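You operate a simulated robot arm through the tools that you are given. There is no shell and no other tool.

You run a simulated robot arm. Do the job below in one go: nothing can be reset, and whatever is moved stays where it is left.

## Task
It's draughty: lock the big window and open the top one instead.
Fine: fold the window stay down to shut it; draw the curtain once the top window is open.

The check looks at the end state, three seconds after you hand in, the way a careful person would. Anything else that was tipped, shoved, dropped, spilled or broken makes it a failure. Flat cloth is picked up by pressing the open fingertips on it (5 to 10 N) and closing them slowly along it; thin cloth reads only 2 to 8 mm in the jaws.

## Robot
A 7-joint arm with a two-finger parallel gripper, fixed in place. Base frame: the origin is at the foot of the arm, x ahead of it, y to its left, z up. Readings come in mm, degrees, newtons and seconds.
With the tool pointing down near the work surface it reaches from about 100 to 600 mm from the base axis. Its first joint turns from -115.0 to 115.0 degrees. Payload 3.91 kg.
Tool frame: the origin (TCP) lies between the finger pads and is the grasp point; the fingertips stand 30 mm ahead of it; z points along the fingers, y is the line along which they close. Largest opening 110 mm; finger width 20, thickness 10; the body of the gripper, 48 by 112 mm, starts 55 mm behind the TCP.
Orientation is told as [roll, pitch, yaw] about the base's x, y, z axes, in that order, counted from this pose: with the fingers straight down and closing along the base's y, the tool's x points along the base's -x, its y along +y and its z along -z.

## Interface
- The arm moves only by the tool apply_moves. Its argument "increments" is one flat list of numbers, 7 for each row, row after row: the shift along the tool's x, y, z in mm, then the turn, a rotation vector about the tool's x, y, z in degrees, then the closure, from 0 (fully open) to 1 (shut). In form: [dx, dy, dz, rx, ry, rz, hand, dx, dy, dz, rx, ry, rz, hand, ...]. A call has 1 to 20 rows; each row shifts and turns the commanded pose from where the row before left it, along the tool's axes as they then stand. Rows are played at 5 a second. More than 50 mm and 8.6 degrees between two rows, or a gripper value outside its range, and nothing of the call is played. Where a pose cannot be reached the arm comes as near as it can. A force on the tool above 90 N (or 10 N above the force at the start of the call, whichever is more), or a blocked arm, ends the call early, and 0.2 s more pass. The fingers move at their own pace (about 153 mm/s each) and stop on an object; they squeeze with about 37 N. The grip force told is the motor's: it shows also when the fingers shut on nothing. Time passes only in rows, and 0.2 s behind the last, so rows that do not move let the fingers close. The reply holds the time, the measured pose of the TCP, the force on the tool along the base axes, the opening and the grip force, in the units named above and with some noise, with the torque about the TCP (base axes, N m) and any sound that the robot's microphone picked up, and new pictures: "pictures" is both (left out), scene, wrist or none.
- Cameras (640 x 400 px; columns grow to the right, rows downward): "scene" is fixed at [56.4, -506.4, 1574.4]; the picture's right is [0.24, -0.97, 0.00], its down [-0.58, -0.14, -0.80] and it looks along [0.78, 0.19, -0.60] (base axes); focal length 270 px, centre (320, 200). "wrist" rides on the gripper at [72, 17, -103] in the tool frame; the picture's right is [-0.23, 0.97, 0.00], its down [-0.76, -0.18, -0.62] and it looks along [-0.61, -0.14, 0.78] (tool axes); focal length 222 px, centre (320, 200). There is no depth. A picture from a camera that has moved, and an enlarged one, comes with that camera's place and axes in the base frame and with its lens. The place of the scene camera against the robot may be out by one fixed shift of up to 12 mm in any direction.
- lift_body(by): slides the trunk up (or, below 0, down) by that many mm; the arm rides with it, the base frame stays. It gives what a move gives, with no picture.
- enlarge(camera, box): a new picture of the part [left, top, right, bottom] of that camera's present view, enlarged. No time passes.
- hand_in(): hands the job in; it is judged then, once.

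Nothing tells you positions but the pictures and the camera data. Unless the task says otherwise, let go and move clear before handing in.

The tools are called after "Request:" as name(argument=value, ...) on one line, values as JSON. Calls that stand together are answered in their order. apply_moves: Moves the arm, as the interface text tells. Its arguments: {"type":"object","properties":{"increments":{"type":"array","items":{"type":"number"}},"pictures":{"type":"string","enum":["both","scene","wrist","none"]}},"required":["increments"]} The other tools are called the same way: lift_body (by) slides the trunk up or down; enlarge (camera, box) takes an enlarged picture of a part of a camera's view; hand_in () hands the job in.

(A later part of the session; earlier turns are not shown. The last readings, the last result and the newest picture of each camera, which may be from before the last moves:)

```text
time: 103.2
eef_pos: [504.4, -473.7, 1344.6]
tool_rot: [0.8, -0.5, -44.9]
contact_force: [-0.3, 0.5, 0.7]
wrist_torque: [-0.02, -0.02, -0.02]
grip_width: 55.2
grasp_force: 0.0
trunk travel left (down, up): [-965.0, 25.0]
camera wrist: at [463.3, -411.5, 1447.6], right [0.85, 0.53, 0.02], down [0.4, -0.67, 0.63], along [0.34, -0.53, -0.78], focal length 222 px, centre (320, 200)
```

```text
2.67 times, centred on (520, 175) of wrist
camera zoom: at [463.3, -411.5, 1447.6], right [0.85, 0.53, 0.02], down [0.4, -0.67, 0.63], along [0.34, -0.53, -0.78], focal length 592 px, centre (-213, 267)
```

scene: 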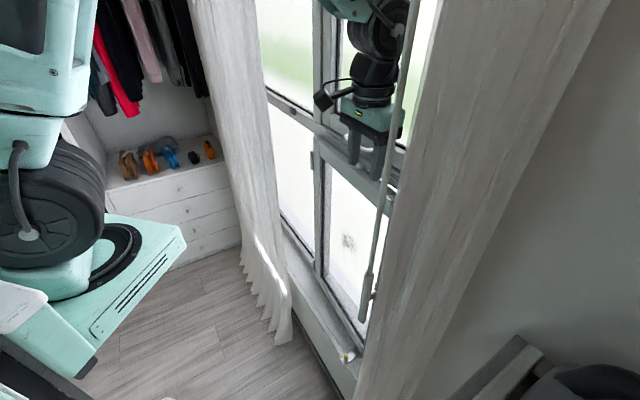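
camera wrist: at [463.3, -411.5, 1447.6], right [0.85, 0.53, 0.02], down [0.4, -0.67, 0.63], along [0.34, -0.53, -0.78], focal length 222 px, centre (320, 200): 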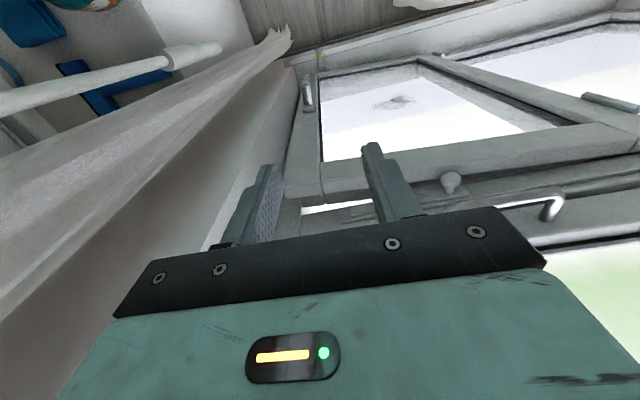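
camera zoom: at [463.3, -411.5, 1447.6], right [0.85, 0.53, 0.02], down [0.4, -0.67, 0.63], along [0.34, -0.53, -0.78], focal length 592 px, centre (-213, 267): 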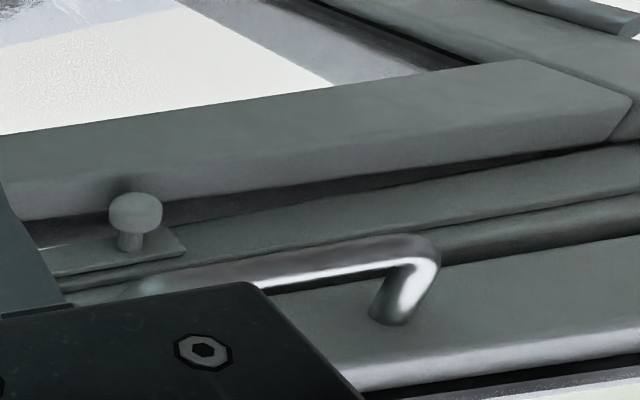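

Request:
lift_body(by=-400)

Request:
lift_body(by=-240)

Request:
apply_moves(increments=[20, 2, 0, 0, 0, 0, 0.5, 20, 2, 0, 0, -7, 0, 0.5, 0, 2, 0, 0, -7, 0, 0.5, 0, 2, 0, 0, -7, 0, 0.5, 0, 0, 0, 0, -7, 0, 0.5, 0, 0, 0, 0, -7, 0, 0.5])

Request:
enlarge(camera="wrist", box=[220, 0, 460, 150])

```text
time: 107.1
eef_pos: [504.9, -474.4, 943.1]
tool_rot: [0.8, -0.5, -45.1]
contact_force: [-0.2, -0.2, -0.5]
wrist_torque: [-0.01, -0.02, -0.02]
grip_width: 54.7
grasp_force: 0.1
trunk travel left (down, up): [-565.0, 425.0]
```

```text
time: 108.2
eef_pos: [511.4, -483.0, 872.3]
tool_rot: [0.4, -3.4, -44.9]
contact_force: [-2.5, -0.1, 26.0]
wrist_torque: [-0.98, 0.04, -0.08]
grip_width: 54.9
grasp_force: 0.1
trunk travel left (down, up): [-478.0, 512.0]
stopped: the force on the tool passed its limit at 124 N (the readings are from after the stop); the commanded pose is now the measured one
```

```text
time: 109.6
eef_pos: [488.9, -447.5, 869.1]
tool_rot: [1.0, -35.6, -45.1]
contact_force: [-0.3, 0.8, -0.7]
wrist_torque: [0.0, 0.02, -0.01]
grip_width: 55.0
grasp_force: 0.1
trunk travel left (down, up): [-478.0, 512.0]
camera wrist: at [415.5, -353.2, 911.8], right [0.81, 0.56, 0.15], down [0.05, -0.32, 0.95], along [0.58, -0.76, -0.28], focal length 222 px, centre (320, 200)
```

scene: 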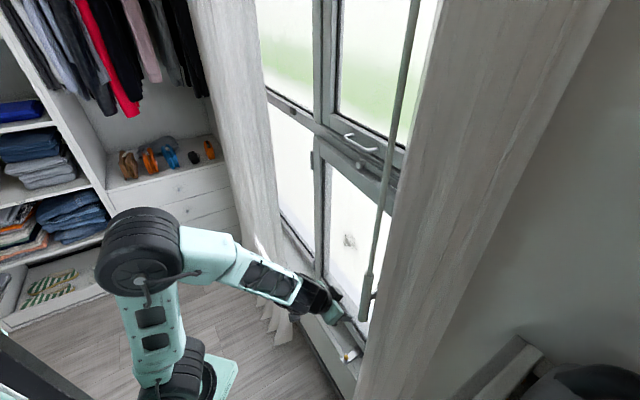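
wrist: 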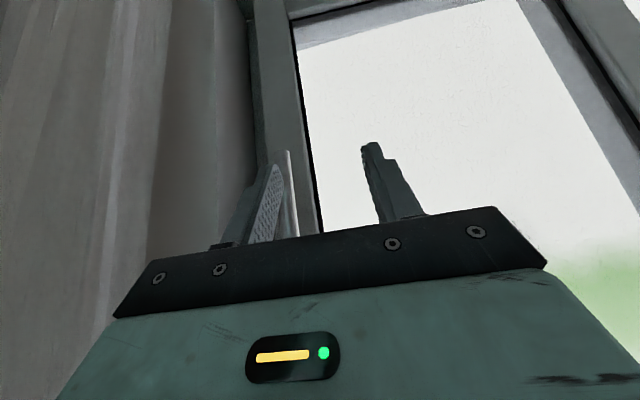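

```text
2.67 times, centred on (340, 75) of wrist
camera zoom: at [415.5, -353.2, 911.8], right [0.81, 0.56, 0.15], down [0.05, -0.32, 0.95], along [0.58, -0.76, -0.28], focal length 592 px, centre (267, 533)
```

zoom: 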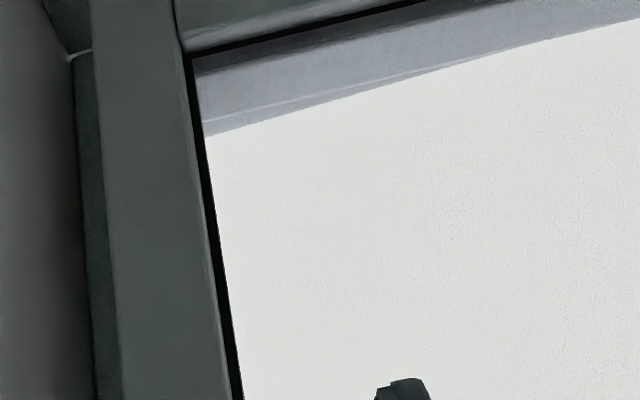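

Request:
lift_body(by=-200)

Request:
apply_moves(increments=[0, 0, 0, 0, -6, 0, 0.5, 0, 0, 0, 0, -6, 0, 0.5])

Request:
enlarge(camera="wrist", box=[200, 0, 440, 150])

```text
time: 111.8
eef_pos: [489.6, -446.9, 669.3]
tool_rot: [1.2, -35.7, -45.2]
contact_force: [0.2, -0.6, -0.2]
wrist_torque: [0.03, -0.03, 0.0]
grip_width: 55.1
grasp_force: 0.1
trunk travel left (down, up): [-278.0, 712.0]
```

```text
time: 112.4
eef_pos: [494.1, -441.3, 667.5]
tool_rot: [3.8, -40.0, -45.5]
contact_force: [0.0, -0.4, -0.3]
wrist_torque: [0.03, 0.04, 0.01]
grip_width: 55.2
grasp_force: 0.1
out of reach, approached as far as the arm can: row 1, 2
trunk travel left (down, up): [-278.0, 712.0]
camera wrist: at [416.0, -346.9, 701.4], right [0.79, 0.59, 0.19], down [-0.02, -0.29, 0.96], along [0.62, -0.76, -0.22], focal length 222 px, centre (320, 200)
```

scene: 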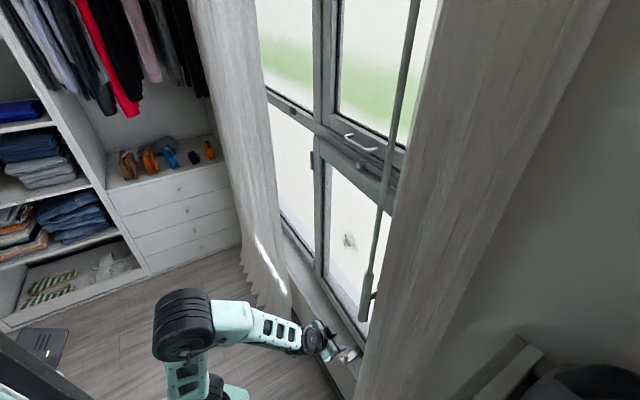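
wrist: 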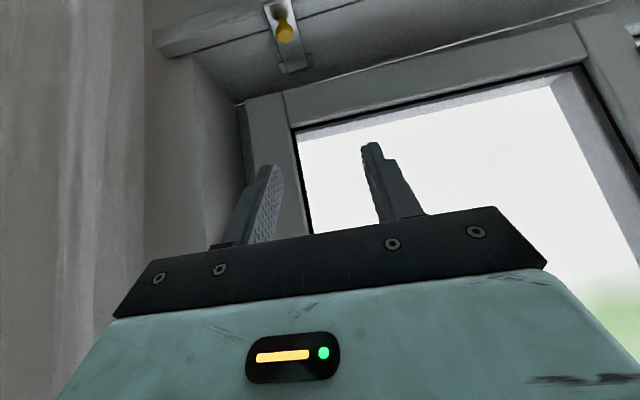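

```text
2.67 times, centred on (320, 75) of wrist
camera zoom: at [416.0, -346.9, 701.4], right [0.79, 0.59, 0.19], down [-0.02, -0.29, 0.96], along [0.62, -0.76, -0.22], focal length 592 px, centre (320, 533)
```

zoom: 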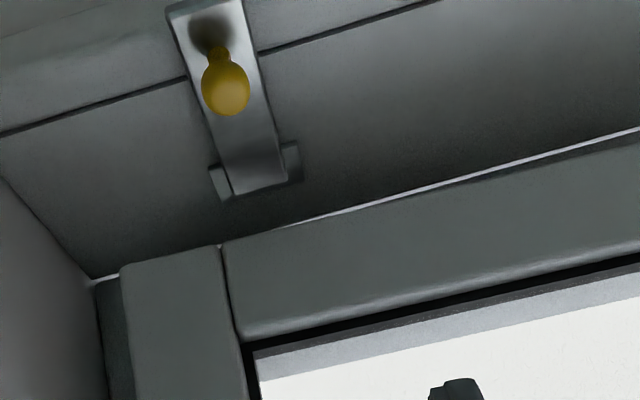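

The stay lies well below the sash, so it isn't what stops it. I'll now press on the stile near the latch with the lever in its present position to see whether the sash moves the last bit home.

Request:
apply_moves(increments=[-11.5, -11.3, 9.6, 0, 0, 0, 1, -11.5, -11.3, 9.6, 0, 0, 0, 1, -11.5, -11.3, 9.6, 0, 0, 0, 1, -11.5, -11.3, 9.6, 0, 0, 0, 1])

```text
time: 113.4
eef_pos: [506.6, -515.9, 664.6]
tool_rot: [3.7, -39.9, -45.6]
contact_force: [-0.4, -0.2, 0.7]
wrist_torque: [-0.02, 0.01, -0.01]
grip_width: 0.0
grasp_force: 37.5
trunk travel left (down, up): [-278.0, 712.0]
camera wrist: at [428.0, -421.5, 700.0], right [0.79, 0.59, 0.19], down [-0.02, -0.29, 0.96], along [0.62, -0.76, -0.22], focal length 222 px, centre (320, 200)
```

scene: 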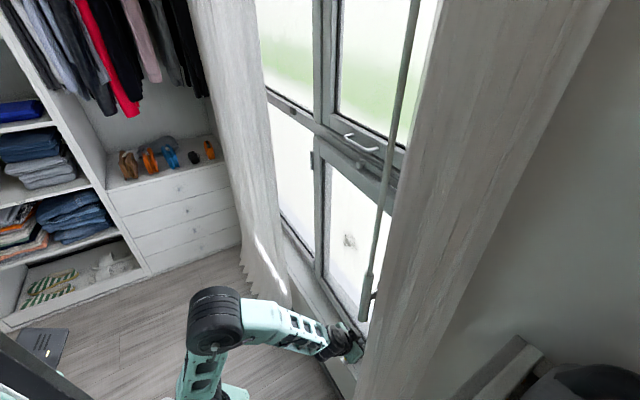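
wrist: 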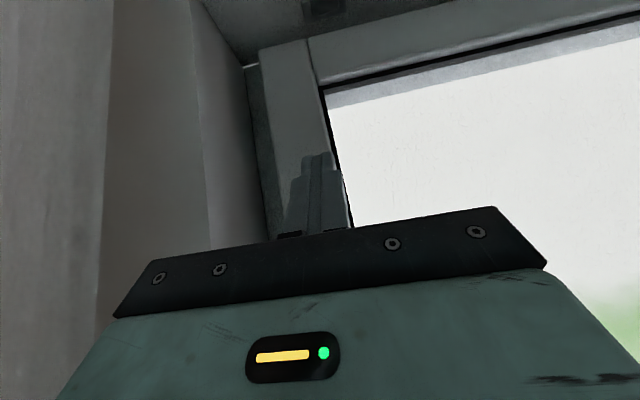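

Request:
apply_moves(increments=[-4.6, 0, 3.9, 0, 0, 0, 1, -4.6, 0, 3.9, 0, 0, 0, 1, -4.6, 0, 3.9, 0, 0, 0, 1, -4.6, 0, 3.9, 0, 0, 0, 1, -3.1, 0, 2.6, 0, 0, 0, 1, -3.1, 0, 2.6, 0, 0, 0, 1], pictures="wrist")

```text
time: 114.8
eef_pos: [529.9, -536.8, 665.0]
tool_rot: [3.7, -39.9, -45.5]
contact_force: [-1.5, 0.7, 1.2]
wrist_torque: [-0.02, -0.01, 0.02]
grip_width: 0.0
grasp_force: 37.5
trunk travel left (down, up): [-278.0, 712.0]
camera wrist: at [451.0, -442.7, 699.2], right [0.79, 0.59, 0.19], down [-0.02, -0.29, 0.96], along [0.62, -0.76, -0.22], focal length 222 px, centre (320, 200)
```

wrist: 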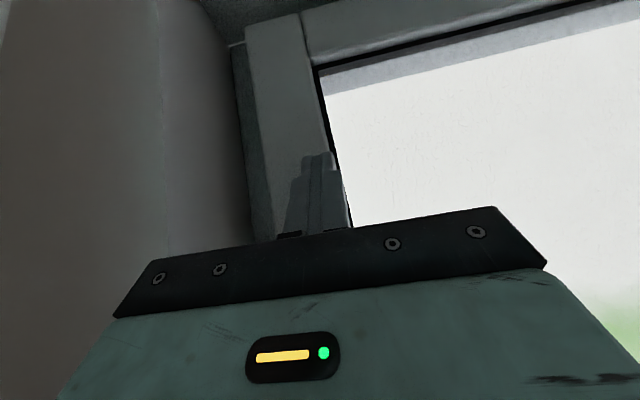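

Request:
apply_moves(increments=[-3.1, 0, 2.6, 0, 0, 0, 1, -3.1, 0, 2.6, 0, 0, 0, 1, -3.1, 0, 2.6, 0, 0, 0, 1, -3.1, 0, 2.6, 0, 0, 0, 1, -3.1, 0, 2.6, 0, 0, 0, 1], pictures="wrist")

```text
time: 115.4
eef_pos: [530.4, -536.8, 663.6]
tool_rot: [3.7, -39.3, -45.5]
contact_force: [-36.8, 42.0, 23.8]
wrist_torque: [0.27, 0.1, 0.1]
grip_width: 0.0
grasp_force: 37.2
trunk travel left (down, up): [-278.0, 712.0]
stopped in row 3: the force on the tool passed its limit at 103 N (the readings are from after the stop); the commanded pose is now the measured one
camera wrist: at [451.5, -443.8, 699.1], right [0.79, 0.58, 0.19], down [-0.01, -0.3, 0.95], along [0.61, -0.76, -0.23], focal length 222 px, centre (320, 200)
```

wrist: 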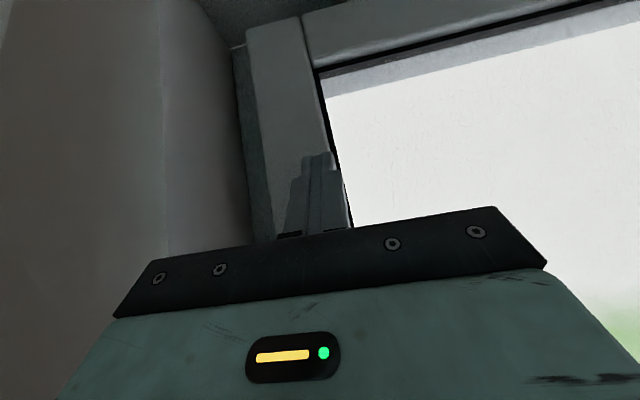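

The earlier push was stopped by the gripper's palm meeting the transom, so the lever was turned before the sash was home, and now its bolt blocks it. I'll back off, swing the lever up again with the right finger, then push the sash fully shut at stile height.

Request:
apply_moves(increments=[10, 0, -8, 0, 0, 0, 1, 15, 6, -12, 3.7, 0, 0, 1, 15, 6, -12, 0, 0, 0, 0.6, 20, 6, -16, 0, 0, 0, 0, 10, 7, -8, 0, 0, 0, 0], pictures="none")

Request:
lift_body(by=250)

Request:
apply_moves(increments=[-4, 0, 3, 0, -5.5, 0, 0, -4, 0, 3, 0, -5.5, 0, 0, -4, 0, 3, 0, -5.5, 0, 0])

```text
time: 116.6
eef_pos: [485.2, -458.1, 662.8]
tool_rot: [0.1, -39.3, -45.6]
contact_force: [-0.6, 1.1, -0.4]
wrist_torque: [0.0, 0.01, -0.02]
grip_width: 109.9
grasp_force: 0.1
trunk travel left (down, up): [-278.0, 712.0]
```

```text
time: 119.2
eef_pos: [485.8, -458.2, 912.0]
tool_rot: [0.1, -39.3, -45.5]
contact_force: [0.1, 1.4, -0.4]
wrist_torque: [0.03, -0.02, 0.01]
grip_width: 109.9
grasp_force: 0.1
trunk travel left (down, up): [-528.0, 462.0]
```

```text
time: 120.0
eef_pos: [497.2, -467.1, 914.9]
tool_rot: [0.1, -55.9, -45.6]
contact_force: [0.3, -0.6, -0.4]
wrist_torque: [0.02, 0.05, 0.0]
grip_width: 110.0
grasp_force: 0.0
trunk travel left (down, up): [-528.0, 462.0]
camera wrist: at [419.5, -366.7, 913.4], right [0.78, 0.59, 0.19], down [-0.19, -0.06, 0.98], along [0.59, -0.8, 0.06], focal length 222 px, centre (320, 200)
```

scene: 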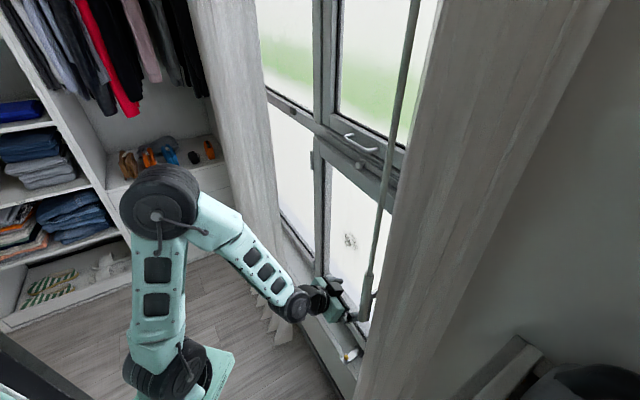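
wrist: 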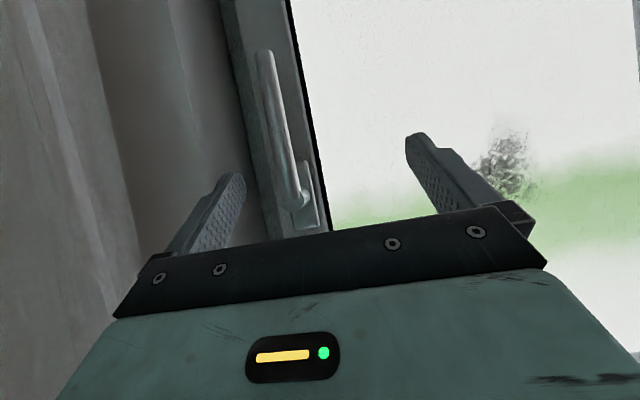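

Request:
apply_moves(increments=[9.2, 0, 20.7, 0, 0, 0, 0, 9.2, 0, 20.7, 0, 0, 0, 0, 9.2, 0, 20.7, 0, 0, 0, 0, 9.2, 0, 20.7, 0, 0, 0, 0], pictures="wrist")

```text
time: 121.0
eef_pos: [529.8, -504.6, 840.0]
tool_rot: [0.2, -55.9, -45.8]
contact_force: [-0.4, -0.8, -0.2]
wrist_torque: [0.01, -0.01, 0.02]
grip_width: 109.9
grasp_force: 0.0
trunk travel left (down, up): [-528.0, 462.0]
camera wrist: at [451.0, -402.2, 837.2], right [0.78, 0.59, 0.19], down [-0.19, -0.06, 0.98], along [0.59, -0.8, 0.06], focal length 222 px, centre (320, 200)
```

wrist: 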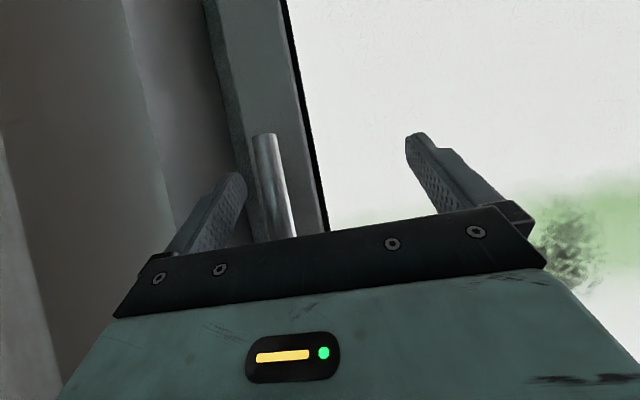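

Request:
apply_moves(increments=[3.3, 15, 2.2, 0, 0, 0, 0, 1.25, 11.5, 0.85, 0, 0, 0, 0, 1.25, 11.5, 0.85, 0, 0, 0, 0, -1.65, 11.2, -1.1, 0, 0, 0, 0, -1.65, 11.2, -1.1, 0, 0, 0, 0, -4.15, 10.4, -2.8, 0, 0, 0, 0, -4.15, 10.4, -2.8, 0, 0, 0, 0], pictures="wrist")

```text
time: 122.6
eef_pos: [587.0, -446.0, 843.3]
tool_rot: [0.1, -55.9, -45.7]
contact_force: [-1.3, -0.3, -0.8]
wrist_torque: [0.06, -0.03, -0.05]
grip_width: 109.7
grasp_force: 0.1
trunk travel left (down, up): [-528.0, 462.0]
camera wrist: at [509.4, -344.0, 842.9], right [0.78, 0.59, 0.19], down [-0.19, -0.06, 0.98], along [0.59, -0.8, 0.06], focal length 222 px, centre (320, 200)
```

wrist: 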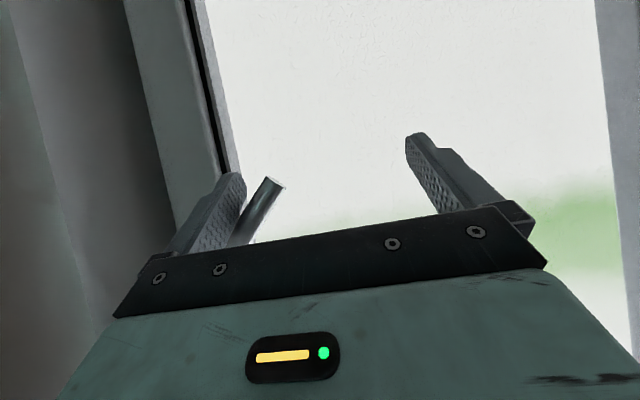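

Lever is swinging up with hardly any force; I continue to horizontal.

Request:
apply_moves(increments=[-6.1, 8.9, -4.1, 0, 0, 0, 0, -6.1, 8.9, -4.1, 0, 0, 0, 0, -8.15, 6.85, -5.5, 0, 0, 0, 0, -8.15, 6.85, -5.5, 0, 0, 0, 0, -9.35, 4.15, -6.35, 0, 0, 0, 0, -9.35, 4.15, -6.35, 0, 0, 0, 0, -6, 1, -4, 0, 0, 0, 0], pictures="wrist")

```text
time: 124.2
eef_pos: [617.3, -418.5, 905.1]
tool_rot: [0.2, -55.4, -45.8]
contact_force: [-2.1, 0.0, -31.2]
wrist_torque: [1.66, -1.4, -0.17]
grip_width: 109.8
grasp_force: 0.2
trunk travel left (down, up): [-528.0, 462.0]
camera wrist: at [539.6, -316.9, 905.8], right [0.79, 0.59, 0.19], down [-0.18, -0.07, 0.98], along [0.59, -0.81, 0.05], focal length 222 px, centre (320, 200)
```

wrist: 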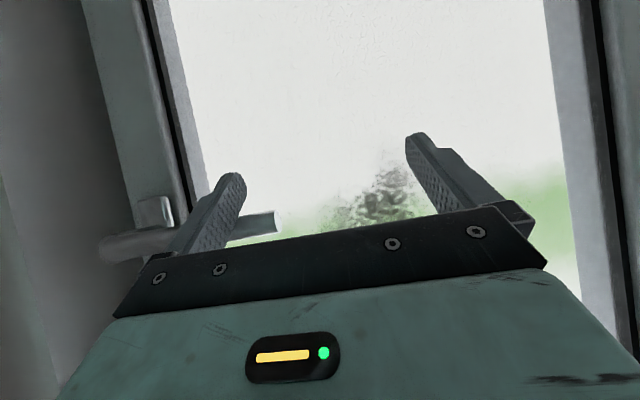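

Request:
apply_moves(increments=[8.3, 0, 5.6, 0, 0, 0, 0, 17, 0, -24.7, 0, 0, 0, 0, 17, 0, -24.7, 0, 0, 0, 0.5, 14, -24, 9.6, 0, 0, 0, 1, 14, -24, 9.6, 0, 0, 0, 1, 14, -24, 9.6, 0, 0, 0, 1, 14, -24, 9.6, 0, 0, 0, 1, 14, -24, 9.6, 0, 0, 0, 1, 14, -24, 9.6, 0, 0, 0, 1])

```text
time: 126.2
eef_pos: [490.7, -487.0, 799.5]
tool_rot: [0.1, -55.8, -45.5]
contact_force: [1.2, 0.3, 0.7]
wrist_torque: [-0.01, 0.01, -0.01]
grip_width: 0.0
grasp_force: 36.8
out of reach, approached as far as the arm can: row 3, 4, 5, 6
trunk travel left (down, up): [-528.0, 462.0]
camera wrist: at [413.2, -386.1, 799.5], right [0.78, 0.59, 0.19], down [-0.19, -0.06, 0.98], along [0.59, -0.8, 0.06], focal length 222 px, centre (320, 200)
```

scene: 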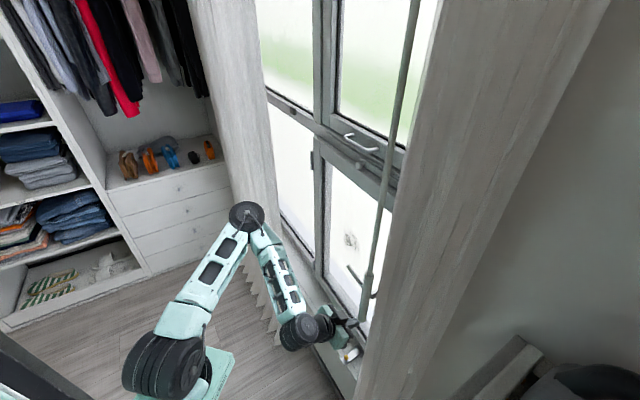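
wrist: 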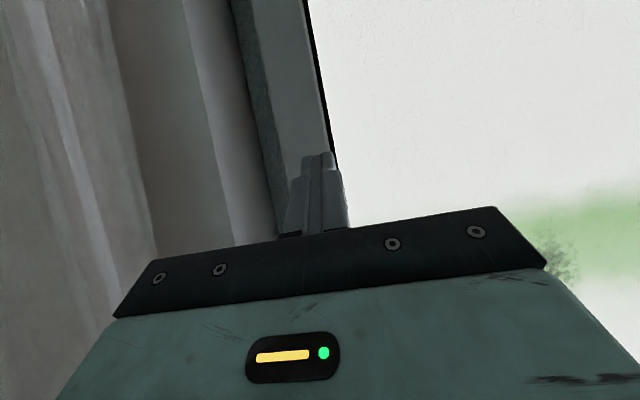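

Request:
apply_moves(increments=[-11.2, -5, 16.5, 0, 0, 0, 1, -11.2, -5, 16.5, 0, 0, 0, 1, -3.4, 0, 5, 0, 0, 0, 1, -3.4, 0, 5, 0, 0, 0, 1, -3.4, 0, 5, 0, 0, 0, 1, -3.4, 0, 5, 0, 0, 0, 1, -3.4, 0, 5, 0, 0, 0, 1, -3.4, 0, 5, 0, 0, 0, 1])

```text
time: 128.0
eef_pos: [536.4, -549.2, 799.6]
tool_rot: [0.2, -55.8, -45.7]
contact_force: [-11.0, 19.9, 5.6]
wrist_torque: [-0.04, 0.01, 0.21]
grip_width: 0.1
grasp_force: 37.4
trunk travel left (down, up): [-528.0, 462.0]
camera wrist: at [459.2, -447.8, 798.7], right [0.78, 0.59, 0.19], down [-0.19, -0.06, 0.98], along [0.59, -0.8, 0.06], focal length 222 px, centre (320, 200)
```

scene: 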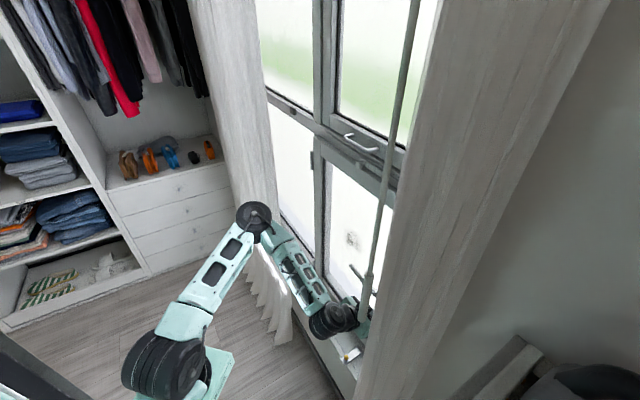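
wrist: 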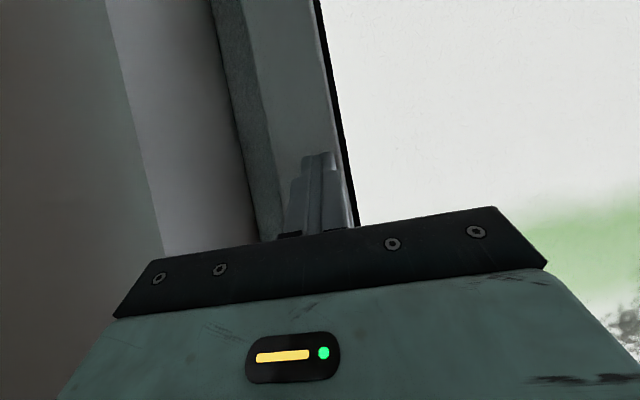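

Request:
apply_moves(increments=[-2.2, 0, 3.3, 0, 0, 0, 1, -2.2, 0, 3.3, 0, 0, 0, 1, -2.2, 0, 3.3, 0, 0, 0, 1], pictures="wrist")

```text
time: 128.6
eef_pos: [534.8, -550.2, 797.4]
tool_rot: [0.1, -55.0, -46.1]
contact_force: [-26.5, 43.3, 17.9]
wrist_torque: [0.01, -0.2, 0.42]
grip_width: 0.0
grasp_force: 37.1
trunk travel left (down, up): [-528.0, 462.0]
stopped in row 2: the force on the tool passed its limit at 100 N (the readings are from after the stop); the commanded pose is now the measured one
camera wrist: at [458.3, -449.1, 798.2], right [0.79, 0.58, 0.19], down [-0.18, -0.07, 0.98], along [0.59, -0.81, 0.05], focal length 222 px, centre (320, 200)
```

wrist: 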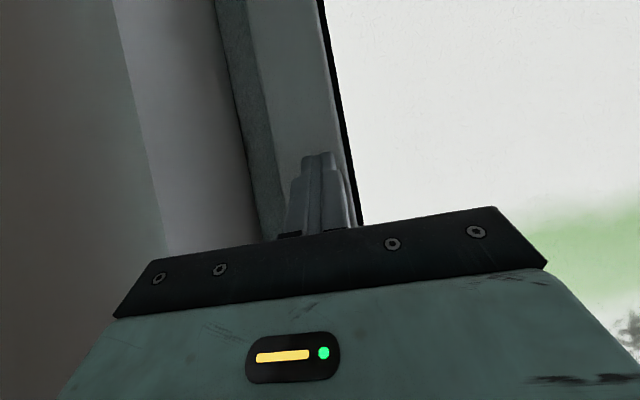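

Request:
enlarge(camera="scene", box=[300, 110, 420, 210])

```text
4.00 times, centred on (360, 160) of scene
camera zoom: at [56.4, -506.4, 1574.4], right [0.24, -0.97, 0.0], down [-0.58, -0.14, -0.8], along [0.78, 0.19, -0.6], focal length 1082 px, centre (160, 360)
```

zoom: 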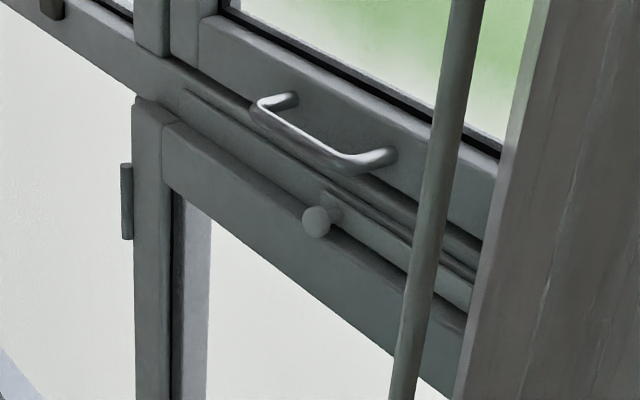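

The sash is now flush all along the transom. I back off, go above the lever tip again and swing it down to lock.

Request:
apply_moves(increments=[14.6, 2, -21, 0, 0, 0, 1, 14.6, 2, -21, 0, 0, 0, 1, 14.6, 2, -21, 0, 0, 0, 1], pictures="none")

Request:
lift_body(by=180)

Request:
apply_moves(increments=[0, 28, 0, 0, 0, 0, 1, 0, 28, 0, 0, 0, 0, 1, 0, 28, 0, 0, 0, 0, 1], pictures="wrist")

```text
time: 129.4
eef_pos: [489.7, -497.2, 797.6]
tool_rot: [0.2, -55.1, -46.0]
contact_force: [0.1, 0.1, 0.0]
wrist_torque: [-0.01, 0.01, 0.01]
grip_width: 0.0
grasp_force: 37.2
trunk travel left (down, up): [-528.0, 462.0]
```

```text
time: 131.4
eef_pos: [489.5, -496.5, 975.7]
tool_rot: [0.1, -55.2, -45.9]
contact_force: [0.6, -0.4, -0.4]
wrist_torque: [0.01, 0.0, -0.03]
grip_width: 0.3
grasp_force: 37.3
trunk travel left (down, up): [-708.0, 282.0]
```

```text
time: 132.2
eef_pos: [547.0, -438.0, 978.6]
tool_rot: [0.3, -55.1, -46.0]
contact_force: [0.2, 0.0, -0.4]
wrist_torque: [0.01, 0.02, 0.02]
grip_width: 0.0
grasp_force: 36.8
trunk travel left (down, up): [-708.0, 282.0]
camera wrist: at [471.8, -336.3, 979.0], right [0.79, 0.59, 0.19], down [-0.18, -0.07, 0.98], along [0.59, -0.81, 0.05], focal length 222 px, centre (320, 200)
```

wrist: 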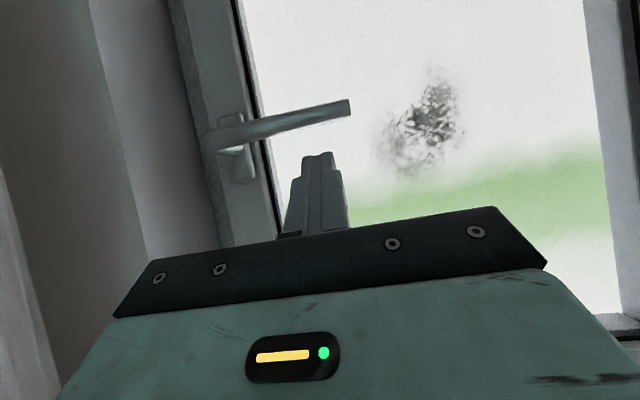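

Request:
apply_moves(increments=[-14.6, 0, 20.9, 0, 0, 0, 1, -14.6, 0, 20.9, 0, 0, 0, 1, 9.84, 1, 6.86, 0, 0, 0, 1, 9.84, 1, 6.86, 0, 0, 0, 1, 9.84, 1, 6.86, 0, 0, 0, 1, 10.5, 1.5, 7.3, 0, 0, 0, 1, 10.5, 1.5, 7.3, 0, 0, 0, 1, 9.9, -2.15, 6.9, 0, 0, 0, 1, 9.9, -2.15, 6.9, 0, 0, 0, 1, 9.1, -5.25, 6.4, 0, 0, 0, 1, 9.1, -5.25, 6.4, 0, 0, 0, 1], pictures="wrist")

```text
time: 134.6
eef_pos: [589.7, -472.7, 902.0]
tool_rot: [0.3, -56.4, -45.7]
contact_force: [9.7, 17.8, 65.6]
wrist_torque: [-0.34, 0.07, 0.03]
grip_width: 0.1
grasp_force: 37.0
out of reach, approached as far as the arm can: row 10, 11
trunk travel left (down, up): [-708.0, 282.0]
camera wrist: at [512.7, -370.9, 899.6], right [0.78, 0.59, 0.19], down [-0.2, -0.06, 0.98], along [0.59, -0.8, 0.07], focal length 222 px, centre (320, 200)
```

wrist: 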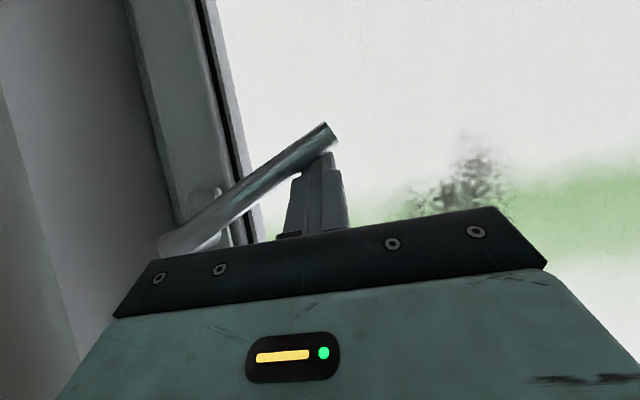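

The lever has begun to turn but the arm is at the low end of its reach at this trunk height. I back off, lower the trunk about 150 mm, and re-engage.

Request:
apply_moves(increments=[-12.3, 3, -8.6, 0, 0, 0, 1, 14, 0, -20, 0, 0, 0, 1, 10, 0, -20, 0, 0, 0, 1, -30, 0, -20, 0, 0, 0, 1, -30, 0, -20, 0, 0, 0, 1, -30, 0, -20, 0, 0, 0, 1], pictures="none")

Request:
lift_body(by=-145)

Request:
apply_moves(increments=[0, 0, 0, 0, 0, 0, 1])

```text
time: 136.0
eef_pos: [554.7, -437.6, 1019.0]
tool_rot: [0.2, -55.1, -45.9]
contact_force: [0.2, 0.7, 0.0]
wrist_torque: [0.03, -0.02, -0.04]
grip_width: 0.2
grasp_force: 37.2
trunk travel left (down, up): [-708.0, 282.0]
```

```text
time: 137.7
eef_pos: [556.5, -438.0, 874.8]
tool_rot: [0.3, -55.1, -45.9]
contact_force: [-1.1, -0.4, -0.1]
wrist_torque: [-0.01, 0.0, 0.02]
grip_width: 0.0
grasp_force: 36.9
trunk travel left (down, up): [-563.0, 427.0]
```

```text
time: 138.1
eef_pos: [555.5, -438.3, 873.4]
tool_rot: [0.2, -55.2, -45.9]
contact_force: [-0.4, -1.3, -0.3]
wrist_torque: [0.01, 0.0, 0.0]
grip_width: 0.1
grasp_force: 36.5
trunk travel left (down, up): [-563.0, 427.0]
camera wrist: at [478.7, -336.9, 874.8], right [0.79, 0.59, 0.19], down [-0.18, -0.07, 0.98], along [0.59, -0.81, 0.05], focal length 222 px, centre (320, 200)
```

scene: 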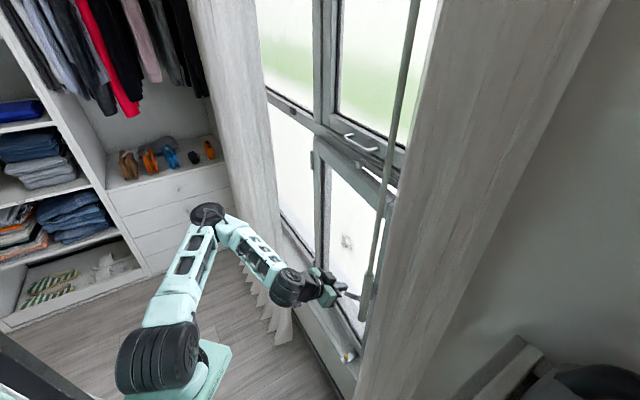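
wrist: 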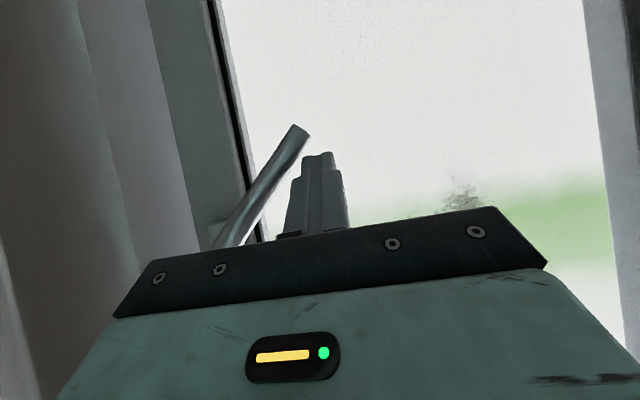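

Request:
enlarge(camera="scene", box=[300, 110, 420, 210])

Request:
enlarge(camera="wrist", box=[160, 90, 400, 240])

```text
4.00 times, centred on (360, 160) of scene
camera zoom: at [56.4, -506.4, 1574.4], right [0.24, -0.97, 0.0], down [-0.58, -0.14, -0.8], along [0.78, 0.19, -0.6], focal length 1082 px, centre (160, 360)
```

zoom: 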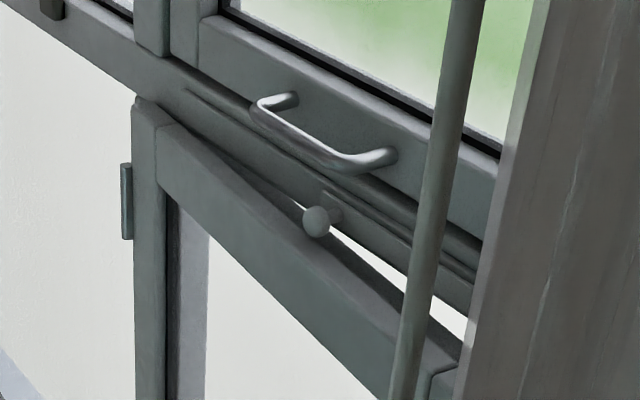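

```text
2.67 times, centred on (280, 165) of wrist
camera zoom: at [478.7, -336.9, 874.8], right [0.79, 0.59, 0.19], down [-0.18, -0.07, 0.98], along [0.59, -0.81, 0.05], focal length 592 px, centre (427, 293)
```

zoom: 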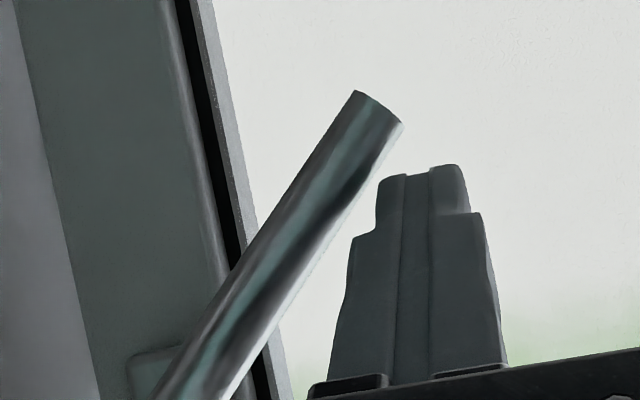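

Pressing on the lever with the slanted fingers pulled the sash open again (ajar by several degrees). I'll lift the lever back to horizontal with one finger, close the sash again, and then turn the lever with the fingertips' end so the push also holds the sash shut.

Request:
apply_moves(increments=[0, 18, 0, 0, 0, 0, 1, 0, 19, 0, 0, 0, 0, 1, 23.8, 0, 16.6, 0, 0, 0, 1, 23.8, 0, 16.6, 0, 0, 0, 1, 0, 0, 0, 0, 0, 0, 0.4, 0, 0, 0, 0, 0, 0, 0, 0, -8, 0, 0, 0, 0, 0, -8.5, -7, 12.3, 0, 0, 0, 0, -8.5, 0, 12.3, 0, 0, 0, 0], pictures="wrist")

```text
time: 140.1
eef_pos: [592.4, -446.1, 817.0]
tool_rot: [0.3, -55.0, -45.9]
contact_force: [0.0, -0.1, 0.5]
wrist_torque: [-0.03, 0.05, 0.0]
grip_width: 110.0
grasp_force: 0.0
trunk travel left (down, up): [-563.0, 427.0]
camera wrist: at [515.5, -343.4, 817.6], right [0.79, 0.59, 0.19], down [-0.18, -0.07, 0.98], along [0.59, -0.81, 0.05], focal length 222 px, centre (320, 200)
```

wrist: 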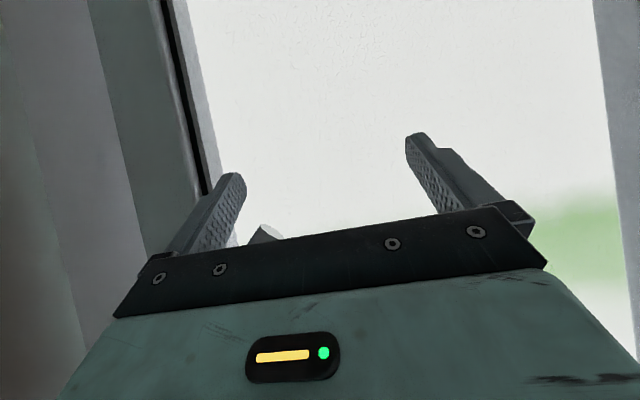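

Request:
apply_moves(increments=[-12.3, 3, -8.6, 0, 0, 0, 0, -9.8, 6, -6.9, 0, 0, 0, 0, -8.2, 7, -5.7, 0, 0, 0, 0, -8.2, 7, -5.7, 0, 0, 0, 0, -9.8, 7, -6.9, 0, 0, 0, 0, -9.8, 4, -6.9, 0, 0, 0, 0, -9.8, 4, -6.9, 0, 0, 0, 0], pictures="wrist")

```text
time: 141.7
eef_pos: [619.3, -417.9, 897.2]
tool_rot: [0.2, -55.0, -45.9]
contact_force: [-2.4, 0.4, -17.9]
wrist_torque: [0.73, -1.01, -0.12]
grip_width: 110.1
grasp_force: 0.1
trunk travel left (down, up): [-563.0, 427.0]
camera wrist: at [542.7, -316.6, 898.0], right [0.79, 0.59, 0.19], down [-0.18, -0.07, 0.98], along [0.59, -0.81, 0.05], focal length 222 px, centre (320, 200)
```

wrist: 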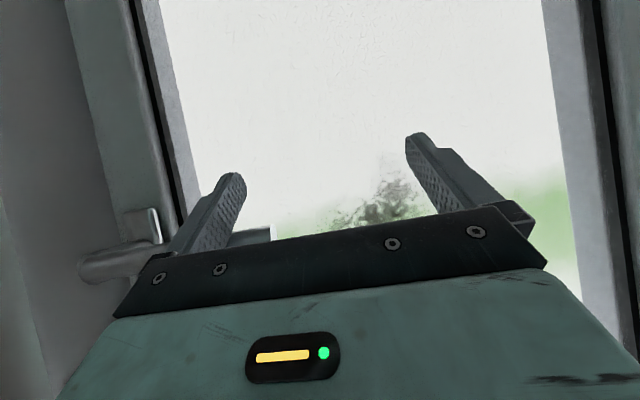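

Request:
apply_moves(increments=[-2.5, 0, -1.7, 0, 0, 0, 0, 9, 0, 6.5, 0, 0, 0, 0, 13, 0, -18.5, 0, 0, 0, 0, 13, 0, -18.5, 0, 0, 0, 0.5, 12.3, -24.5, 8.6, 0, 0, 0, 1, 12.3, -24.5, 8.6, 0, 0, 0, 1, 12.3, -24.5, 8.6, 0, 0, 0, 1, 12.3, -24.5, 8.6, 0, 0, 0, 1, 12.3, -24.5, 8.6, 0, 0, 0, 1, 12.3, -21.5, 8.6, 0, 0, 0, 1], pictures="wrist")

```text
time: 143.9
eef_pos: [484.1, -482.7, 801.3]
tool_rot: [0.2, -55.0, -45.9]
contact_force: [-0.7, -0.3, -0.2]
wrist_torque: [0.0, 0.0, -0.03]
grip_width: 0.1
grasp_force: 37.5
trunk travel left (down, up): [-563.0, 427.0]
camera wrist: at [407.1, -380.5, 801.4], right [0.79, 0.59, 0.19], down [-0.18, -0.07, 0.98], along [0.59, -0.81, 0.05], focal length 222 px, centre (320, 200)
```

wrist: 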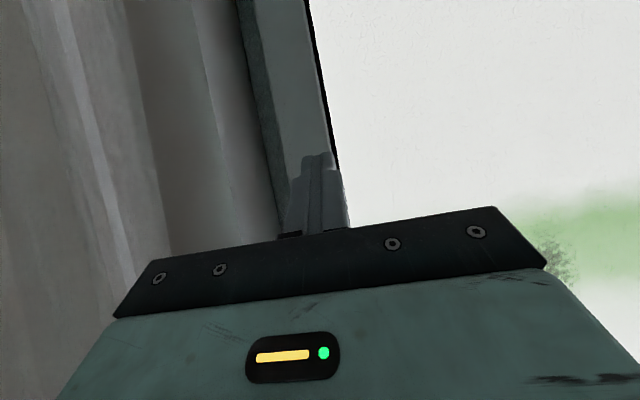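

Request:
apply_moves(increments=[-11.4, -5, 16.4, 0, 0, 0, 1, -11.4, -5, 16.4, 0, 0, 0, 1, -3.4, 0, 4.9, 0, 0, 0, 1, -3.4, 0, 4.9, 0, 0, 0, 1, -3.4, 0, 4.9, 0, 0, 0, 1, -3.4, 0, 4.9, 0, 0, 0, 1, -3.4, 0, 4.9, 0, 0, 0, 1, -3.4, 0, 4.9, 0, 0, 0, 1, -3.4, 0, 4.9, 0, 0, 0, 1, -3.4, 0, 4.9, 0, 0, 0, 1], pictures="wrist")

Request:
enlarge(camera="scene", box=[300, 110, 420, 210])

```text
time: 146.1
eef_pos: [534.6, -551.2, 799.7]
tool_rot: [0.2, -54.8, -46.0]
contact_force: [-35.7, 63.0, 17.1]
wrist_torque: [0.15, 0.03, 0.61]
grip_width: 0.0
grasp_force: 36.6
trunk travel left (down, up): [-563.0, 427.0]
camera wrist: at [457.9, -449.7, 801.1], right [0.79, 0.58, 0.19], down [-0.18, -0.08, 0.98], along [0.59, -0.81, 0.04], focal length 222 px, centre (320, 200)
```

wrist: 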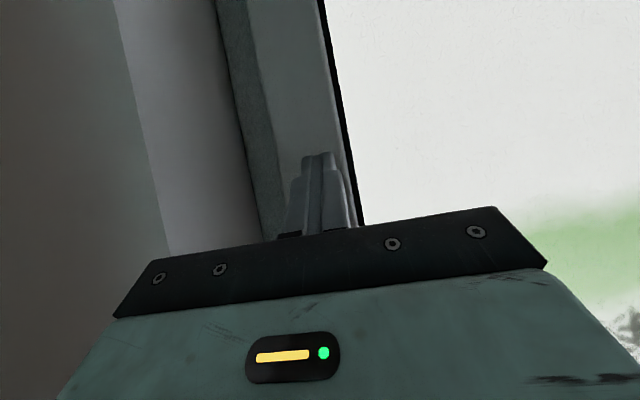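

```text
4.00 times, centred on (360, 160) of scene
camera zoom: at [56.4, -506.4, 1574.4], right [0.24, -0.97, 0.0], down [-0.58, -0.14, -0.8], along [0.78, 0.19, -0.6], focal length 1082 px, centre (160, 360)
```

zoom: 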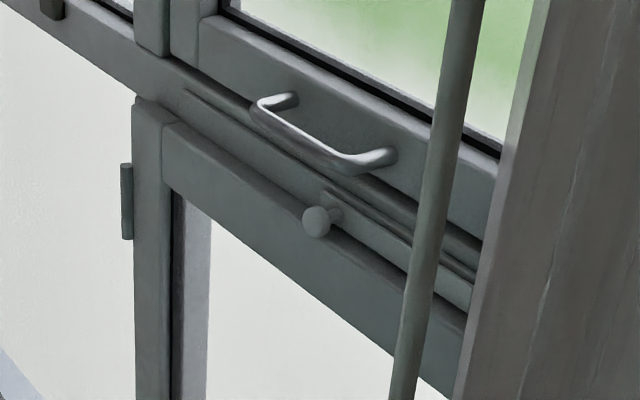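

Request:
apply_moves(increments=[14.7, 2, -21, 0, 0, 0, 1, 14.7, 2, -21, 0, 0, 0, 1, 14.7, 2, -21, 0, 0, 0, 1, 0, 0, 0, 0, 8.4, 0, 1, 0, 0, 0, 0, 8.4, 0, 1, 0, 0, 0, 0, 8.4, 0, 1, -19, 17.6, -33, 0, 0, 0, 1, -19, 17.6, -33, 0, 0, 0, 1, -19, 17.6, -33, 0, 0, 0, 1, -19, 17.6, -33, 0, 0, 0, 1, -19, 14, -33, 0, 0, 0, 1])

Request:
enlarge(camera="wrist", box=[160, 60, 400, 210])

```text
time: 148.5
eef_pos: [547.3, -439.5, 991.0]
tool_rot: [0.1, -29.9, -45.8]
contact_force: [-0.5, 0.0, 0.3]
wrist_torque: [-0.01, 0.03, 0.0]
grip_width: 0.0
grasp_force: 36.4
trunk travel left (down, up): [-563.0, 427.0]
camera wrist: at [479.2, -345.0, 1046.0], right [0.83, 0.54, 0.12], down [0.12, -0.38, 0.92], along [0.54, -0.75, -0.38], focal length 222 px, centre (320, 200)
```

scene: 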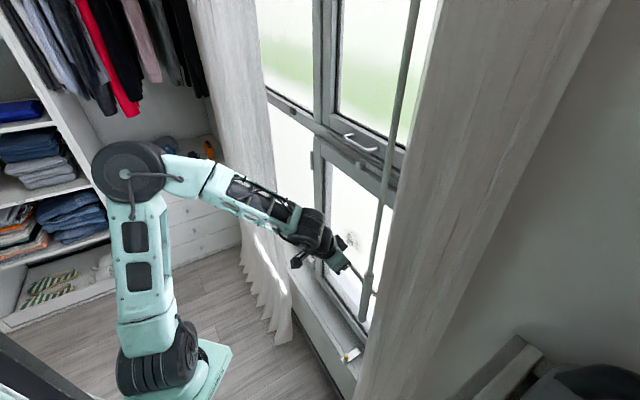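
wrist: 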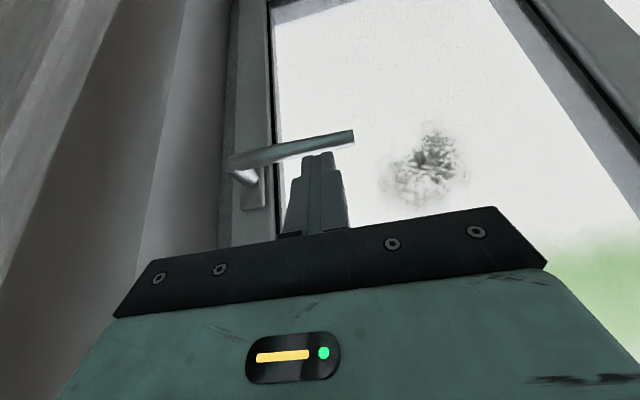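

```text
2.67 times, centred on (280, 135) of wrist
camera zoom: at [479.2, -345.0, 1046.0], right [0.83, 0.54, 0.12], down [0.12, -0.38, 0.92], along [0.54, -0.75, -0.38], focal length 592 px, centre (427, 373)
```

zoom: 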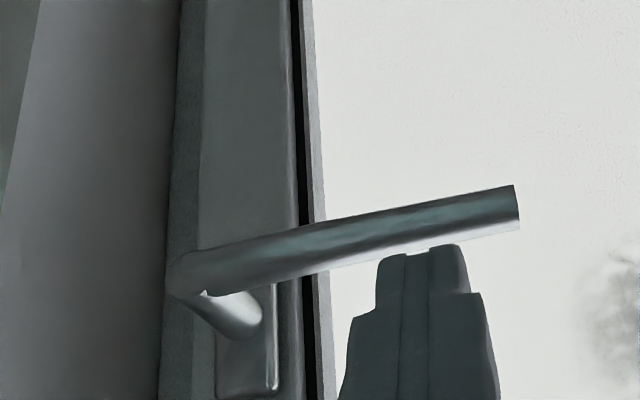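

Request:
apply_moves(increments=[-15.2, 3, 8.7, 0, 0, 0, 1, -15.2, 3, 8.7, 0, 0, 0, 1, 6, 0, 10.4, 0, 0, 0, 1, 6, 0, 10.4, 0, 0, 0, 1, 6, 0, 10.4, 0, 0, 0, 1, 5.2, -1.5, 9.1, 0, 0, 0, 1, 5.2, -1.5, 9.1, 0, 0, 0, 1], pictures="wrist")

Request:
enlarge(camera="scene", box=[300, 110, 420, 210])

```text
time: 150.1
eef_pos: [578.2, -460.4, 933.1]
tool_rot: [0.2, -29.8, -45.7]
contact_force: [-1.6, 5.6, 2.3]
wrist_torque: [0.07, 0.01, 0.03]
grip_width: 0.0
grasp_force: 37.2
trunk travel left (down, up): [-563.0, 427.0]
camera wrist: at [508.6, -367.6, 987.8], right [0.83, 0.54, 0.12], down [0.12, -0.38, 0.92], along [0.54, -0.75, -0.38], focal length 222 px, centre (320, 200)
```

wrist: 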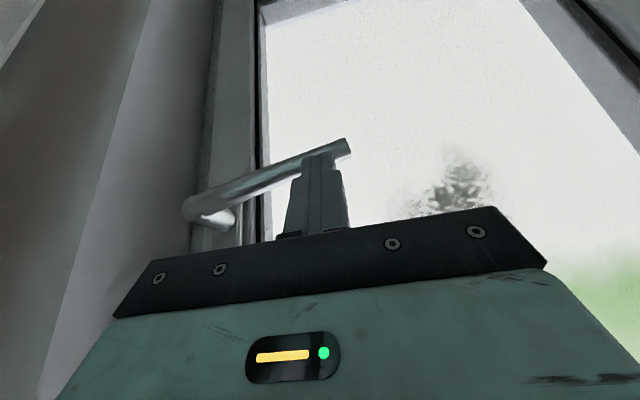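

```text
4.00 times, centred on (360, 160) of scene
camera zoom: at [56.4, -506.4, 1574.4], right [0.24, -0.97, 0.0], down [-0.58, -0.14, -0.8], along [0.78, 0.19, -0.6], focal length 1082 px, centre (160, 360)
```

zoom: 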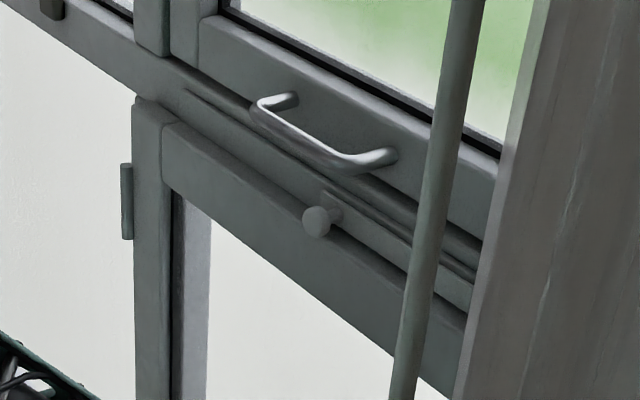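

Request:
apply_moves(increments=[4.5, -5.5, 7.8, 0, 0, 0, 1, 4.5, -5.5, 7.8, 0, 0, 0, 1, 4.5, -5.5, 7.8, 0, 0, 0, 1, 4.5, -5.5, 7.8, 0, 0, 0, 1, 3.5, -7.5, 6.1, 0, 0, 0, 1, 3.5, -7.5, 6.1, 0, 0, 0, 1], pictures="wrist")

Request:
enlarge(camera="scene", box=[300, 110, 420, 210])

```text
time: 151.5
eef_pos: [549.2, -487.4, 882.2]
tool_rot: [0.1, -29.9, -45.8]
contact_force: [-1.0, 0.6, 0.0]
wrist_torque: [0.0, 0.01, 0.02]
grip_width: 0.0
grasp_force: 36.1
trunk travel left (down, up): [-563.0, 427.0]
camera wrist: at [481.8, -394.6, 936.6], right [0.84, 0.54, 0.12], down [0.12, -0.38, 0.92], along [0.54, -0.75, -0.38], focal length 222 px, centre (320, 200)
```

wrist: 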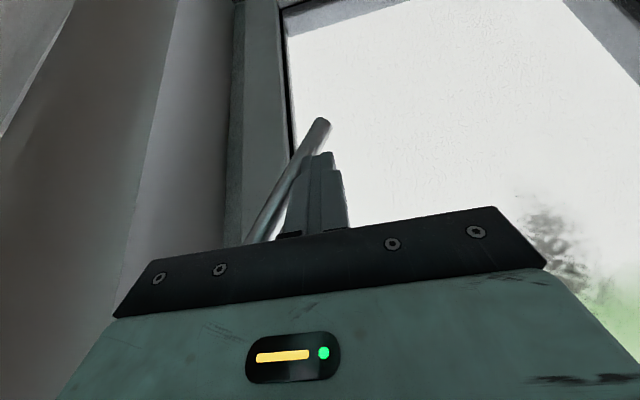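

```text
4.00 times, centred on (360, 160) of scene
camera zoom: at [56.4, -506.4, 1574.4], right [0.24, -0.97, 0.0], down [-0.58, -0.14, -0.8], along [0.78, 0.19, -0.6], focal length 1082 px, centre (160, 360)
```

zoom: 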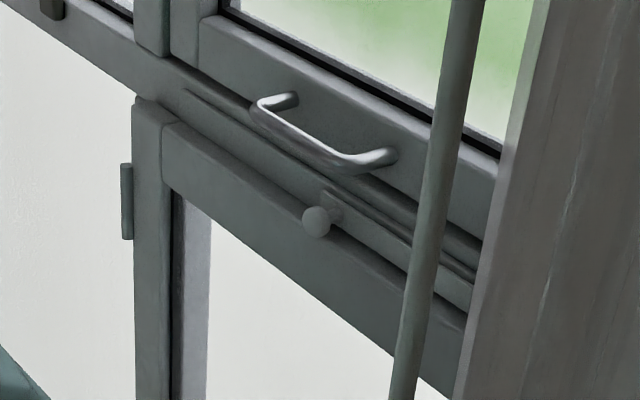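

Request:
apply_moves(increments=[2.2, -8.5, 3.9, 0, 0, 0, 1, 2.2, -8.5, 3.9, 0, 0, 0, 1, 1.25, -10, 2.2, 0, 0, 0, 1, 1.25, -8, 2.2, 0, 0, 0, 1], pictures="wrist")

```text
time: 152.5
eef_pos: [523.6, -511.2, 869.9]
tool_rot: [0.1, -29.8, -45.7]
contact_force: [0.4, -0.5, -0.4]
wrist_torque: [-0.04, 0.04, 0.02]
grip_width: 0.1
grasp_force: 37.0
trunk travel left (down, up): [-563.0, 427.0]
camera wrist: at [456.1, -417.8, 924.4], right [0.83, 0.54, 0.12], down [0.12, -0.38, 0.92], along [0.54, -0.75, -0.38], focal length 222 px, centre (320, 200)
```

wrist: 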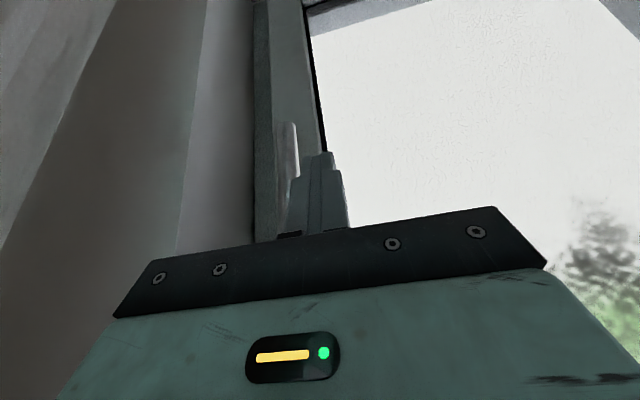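

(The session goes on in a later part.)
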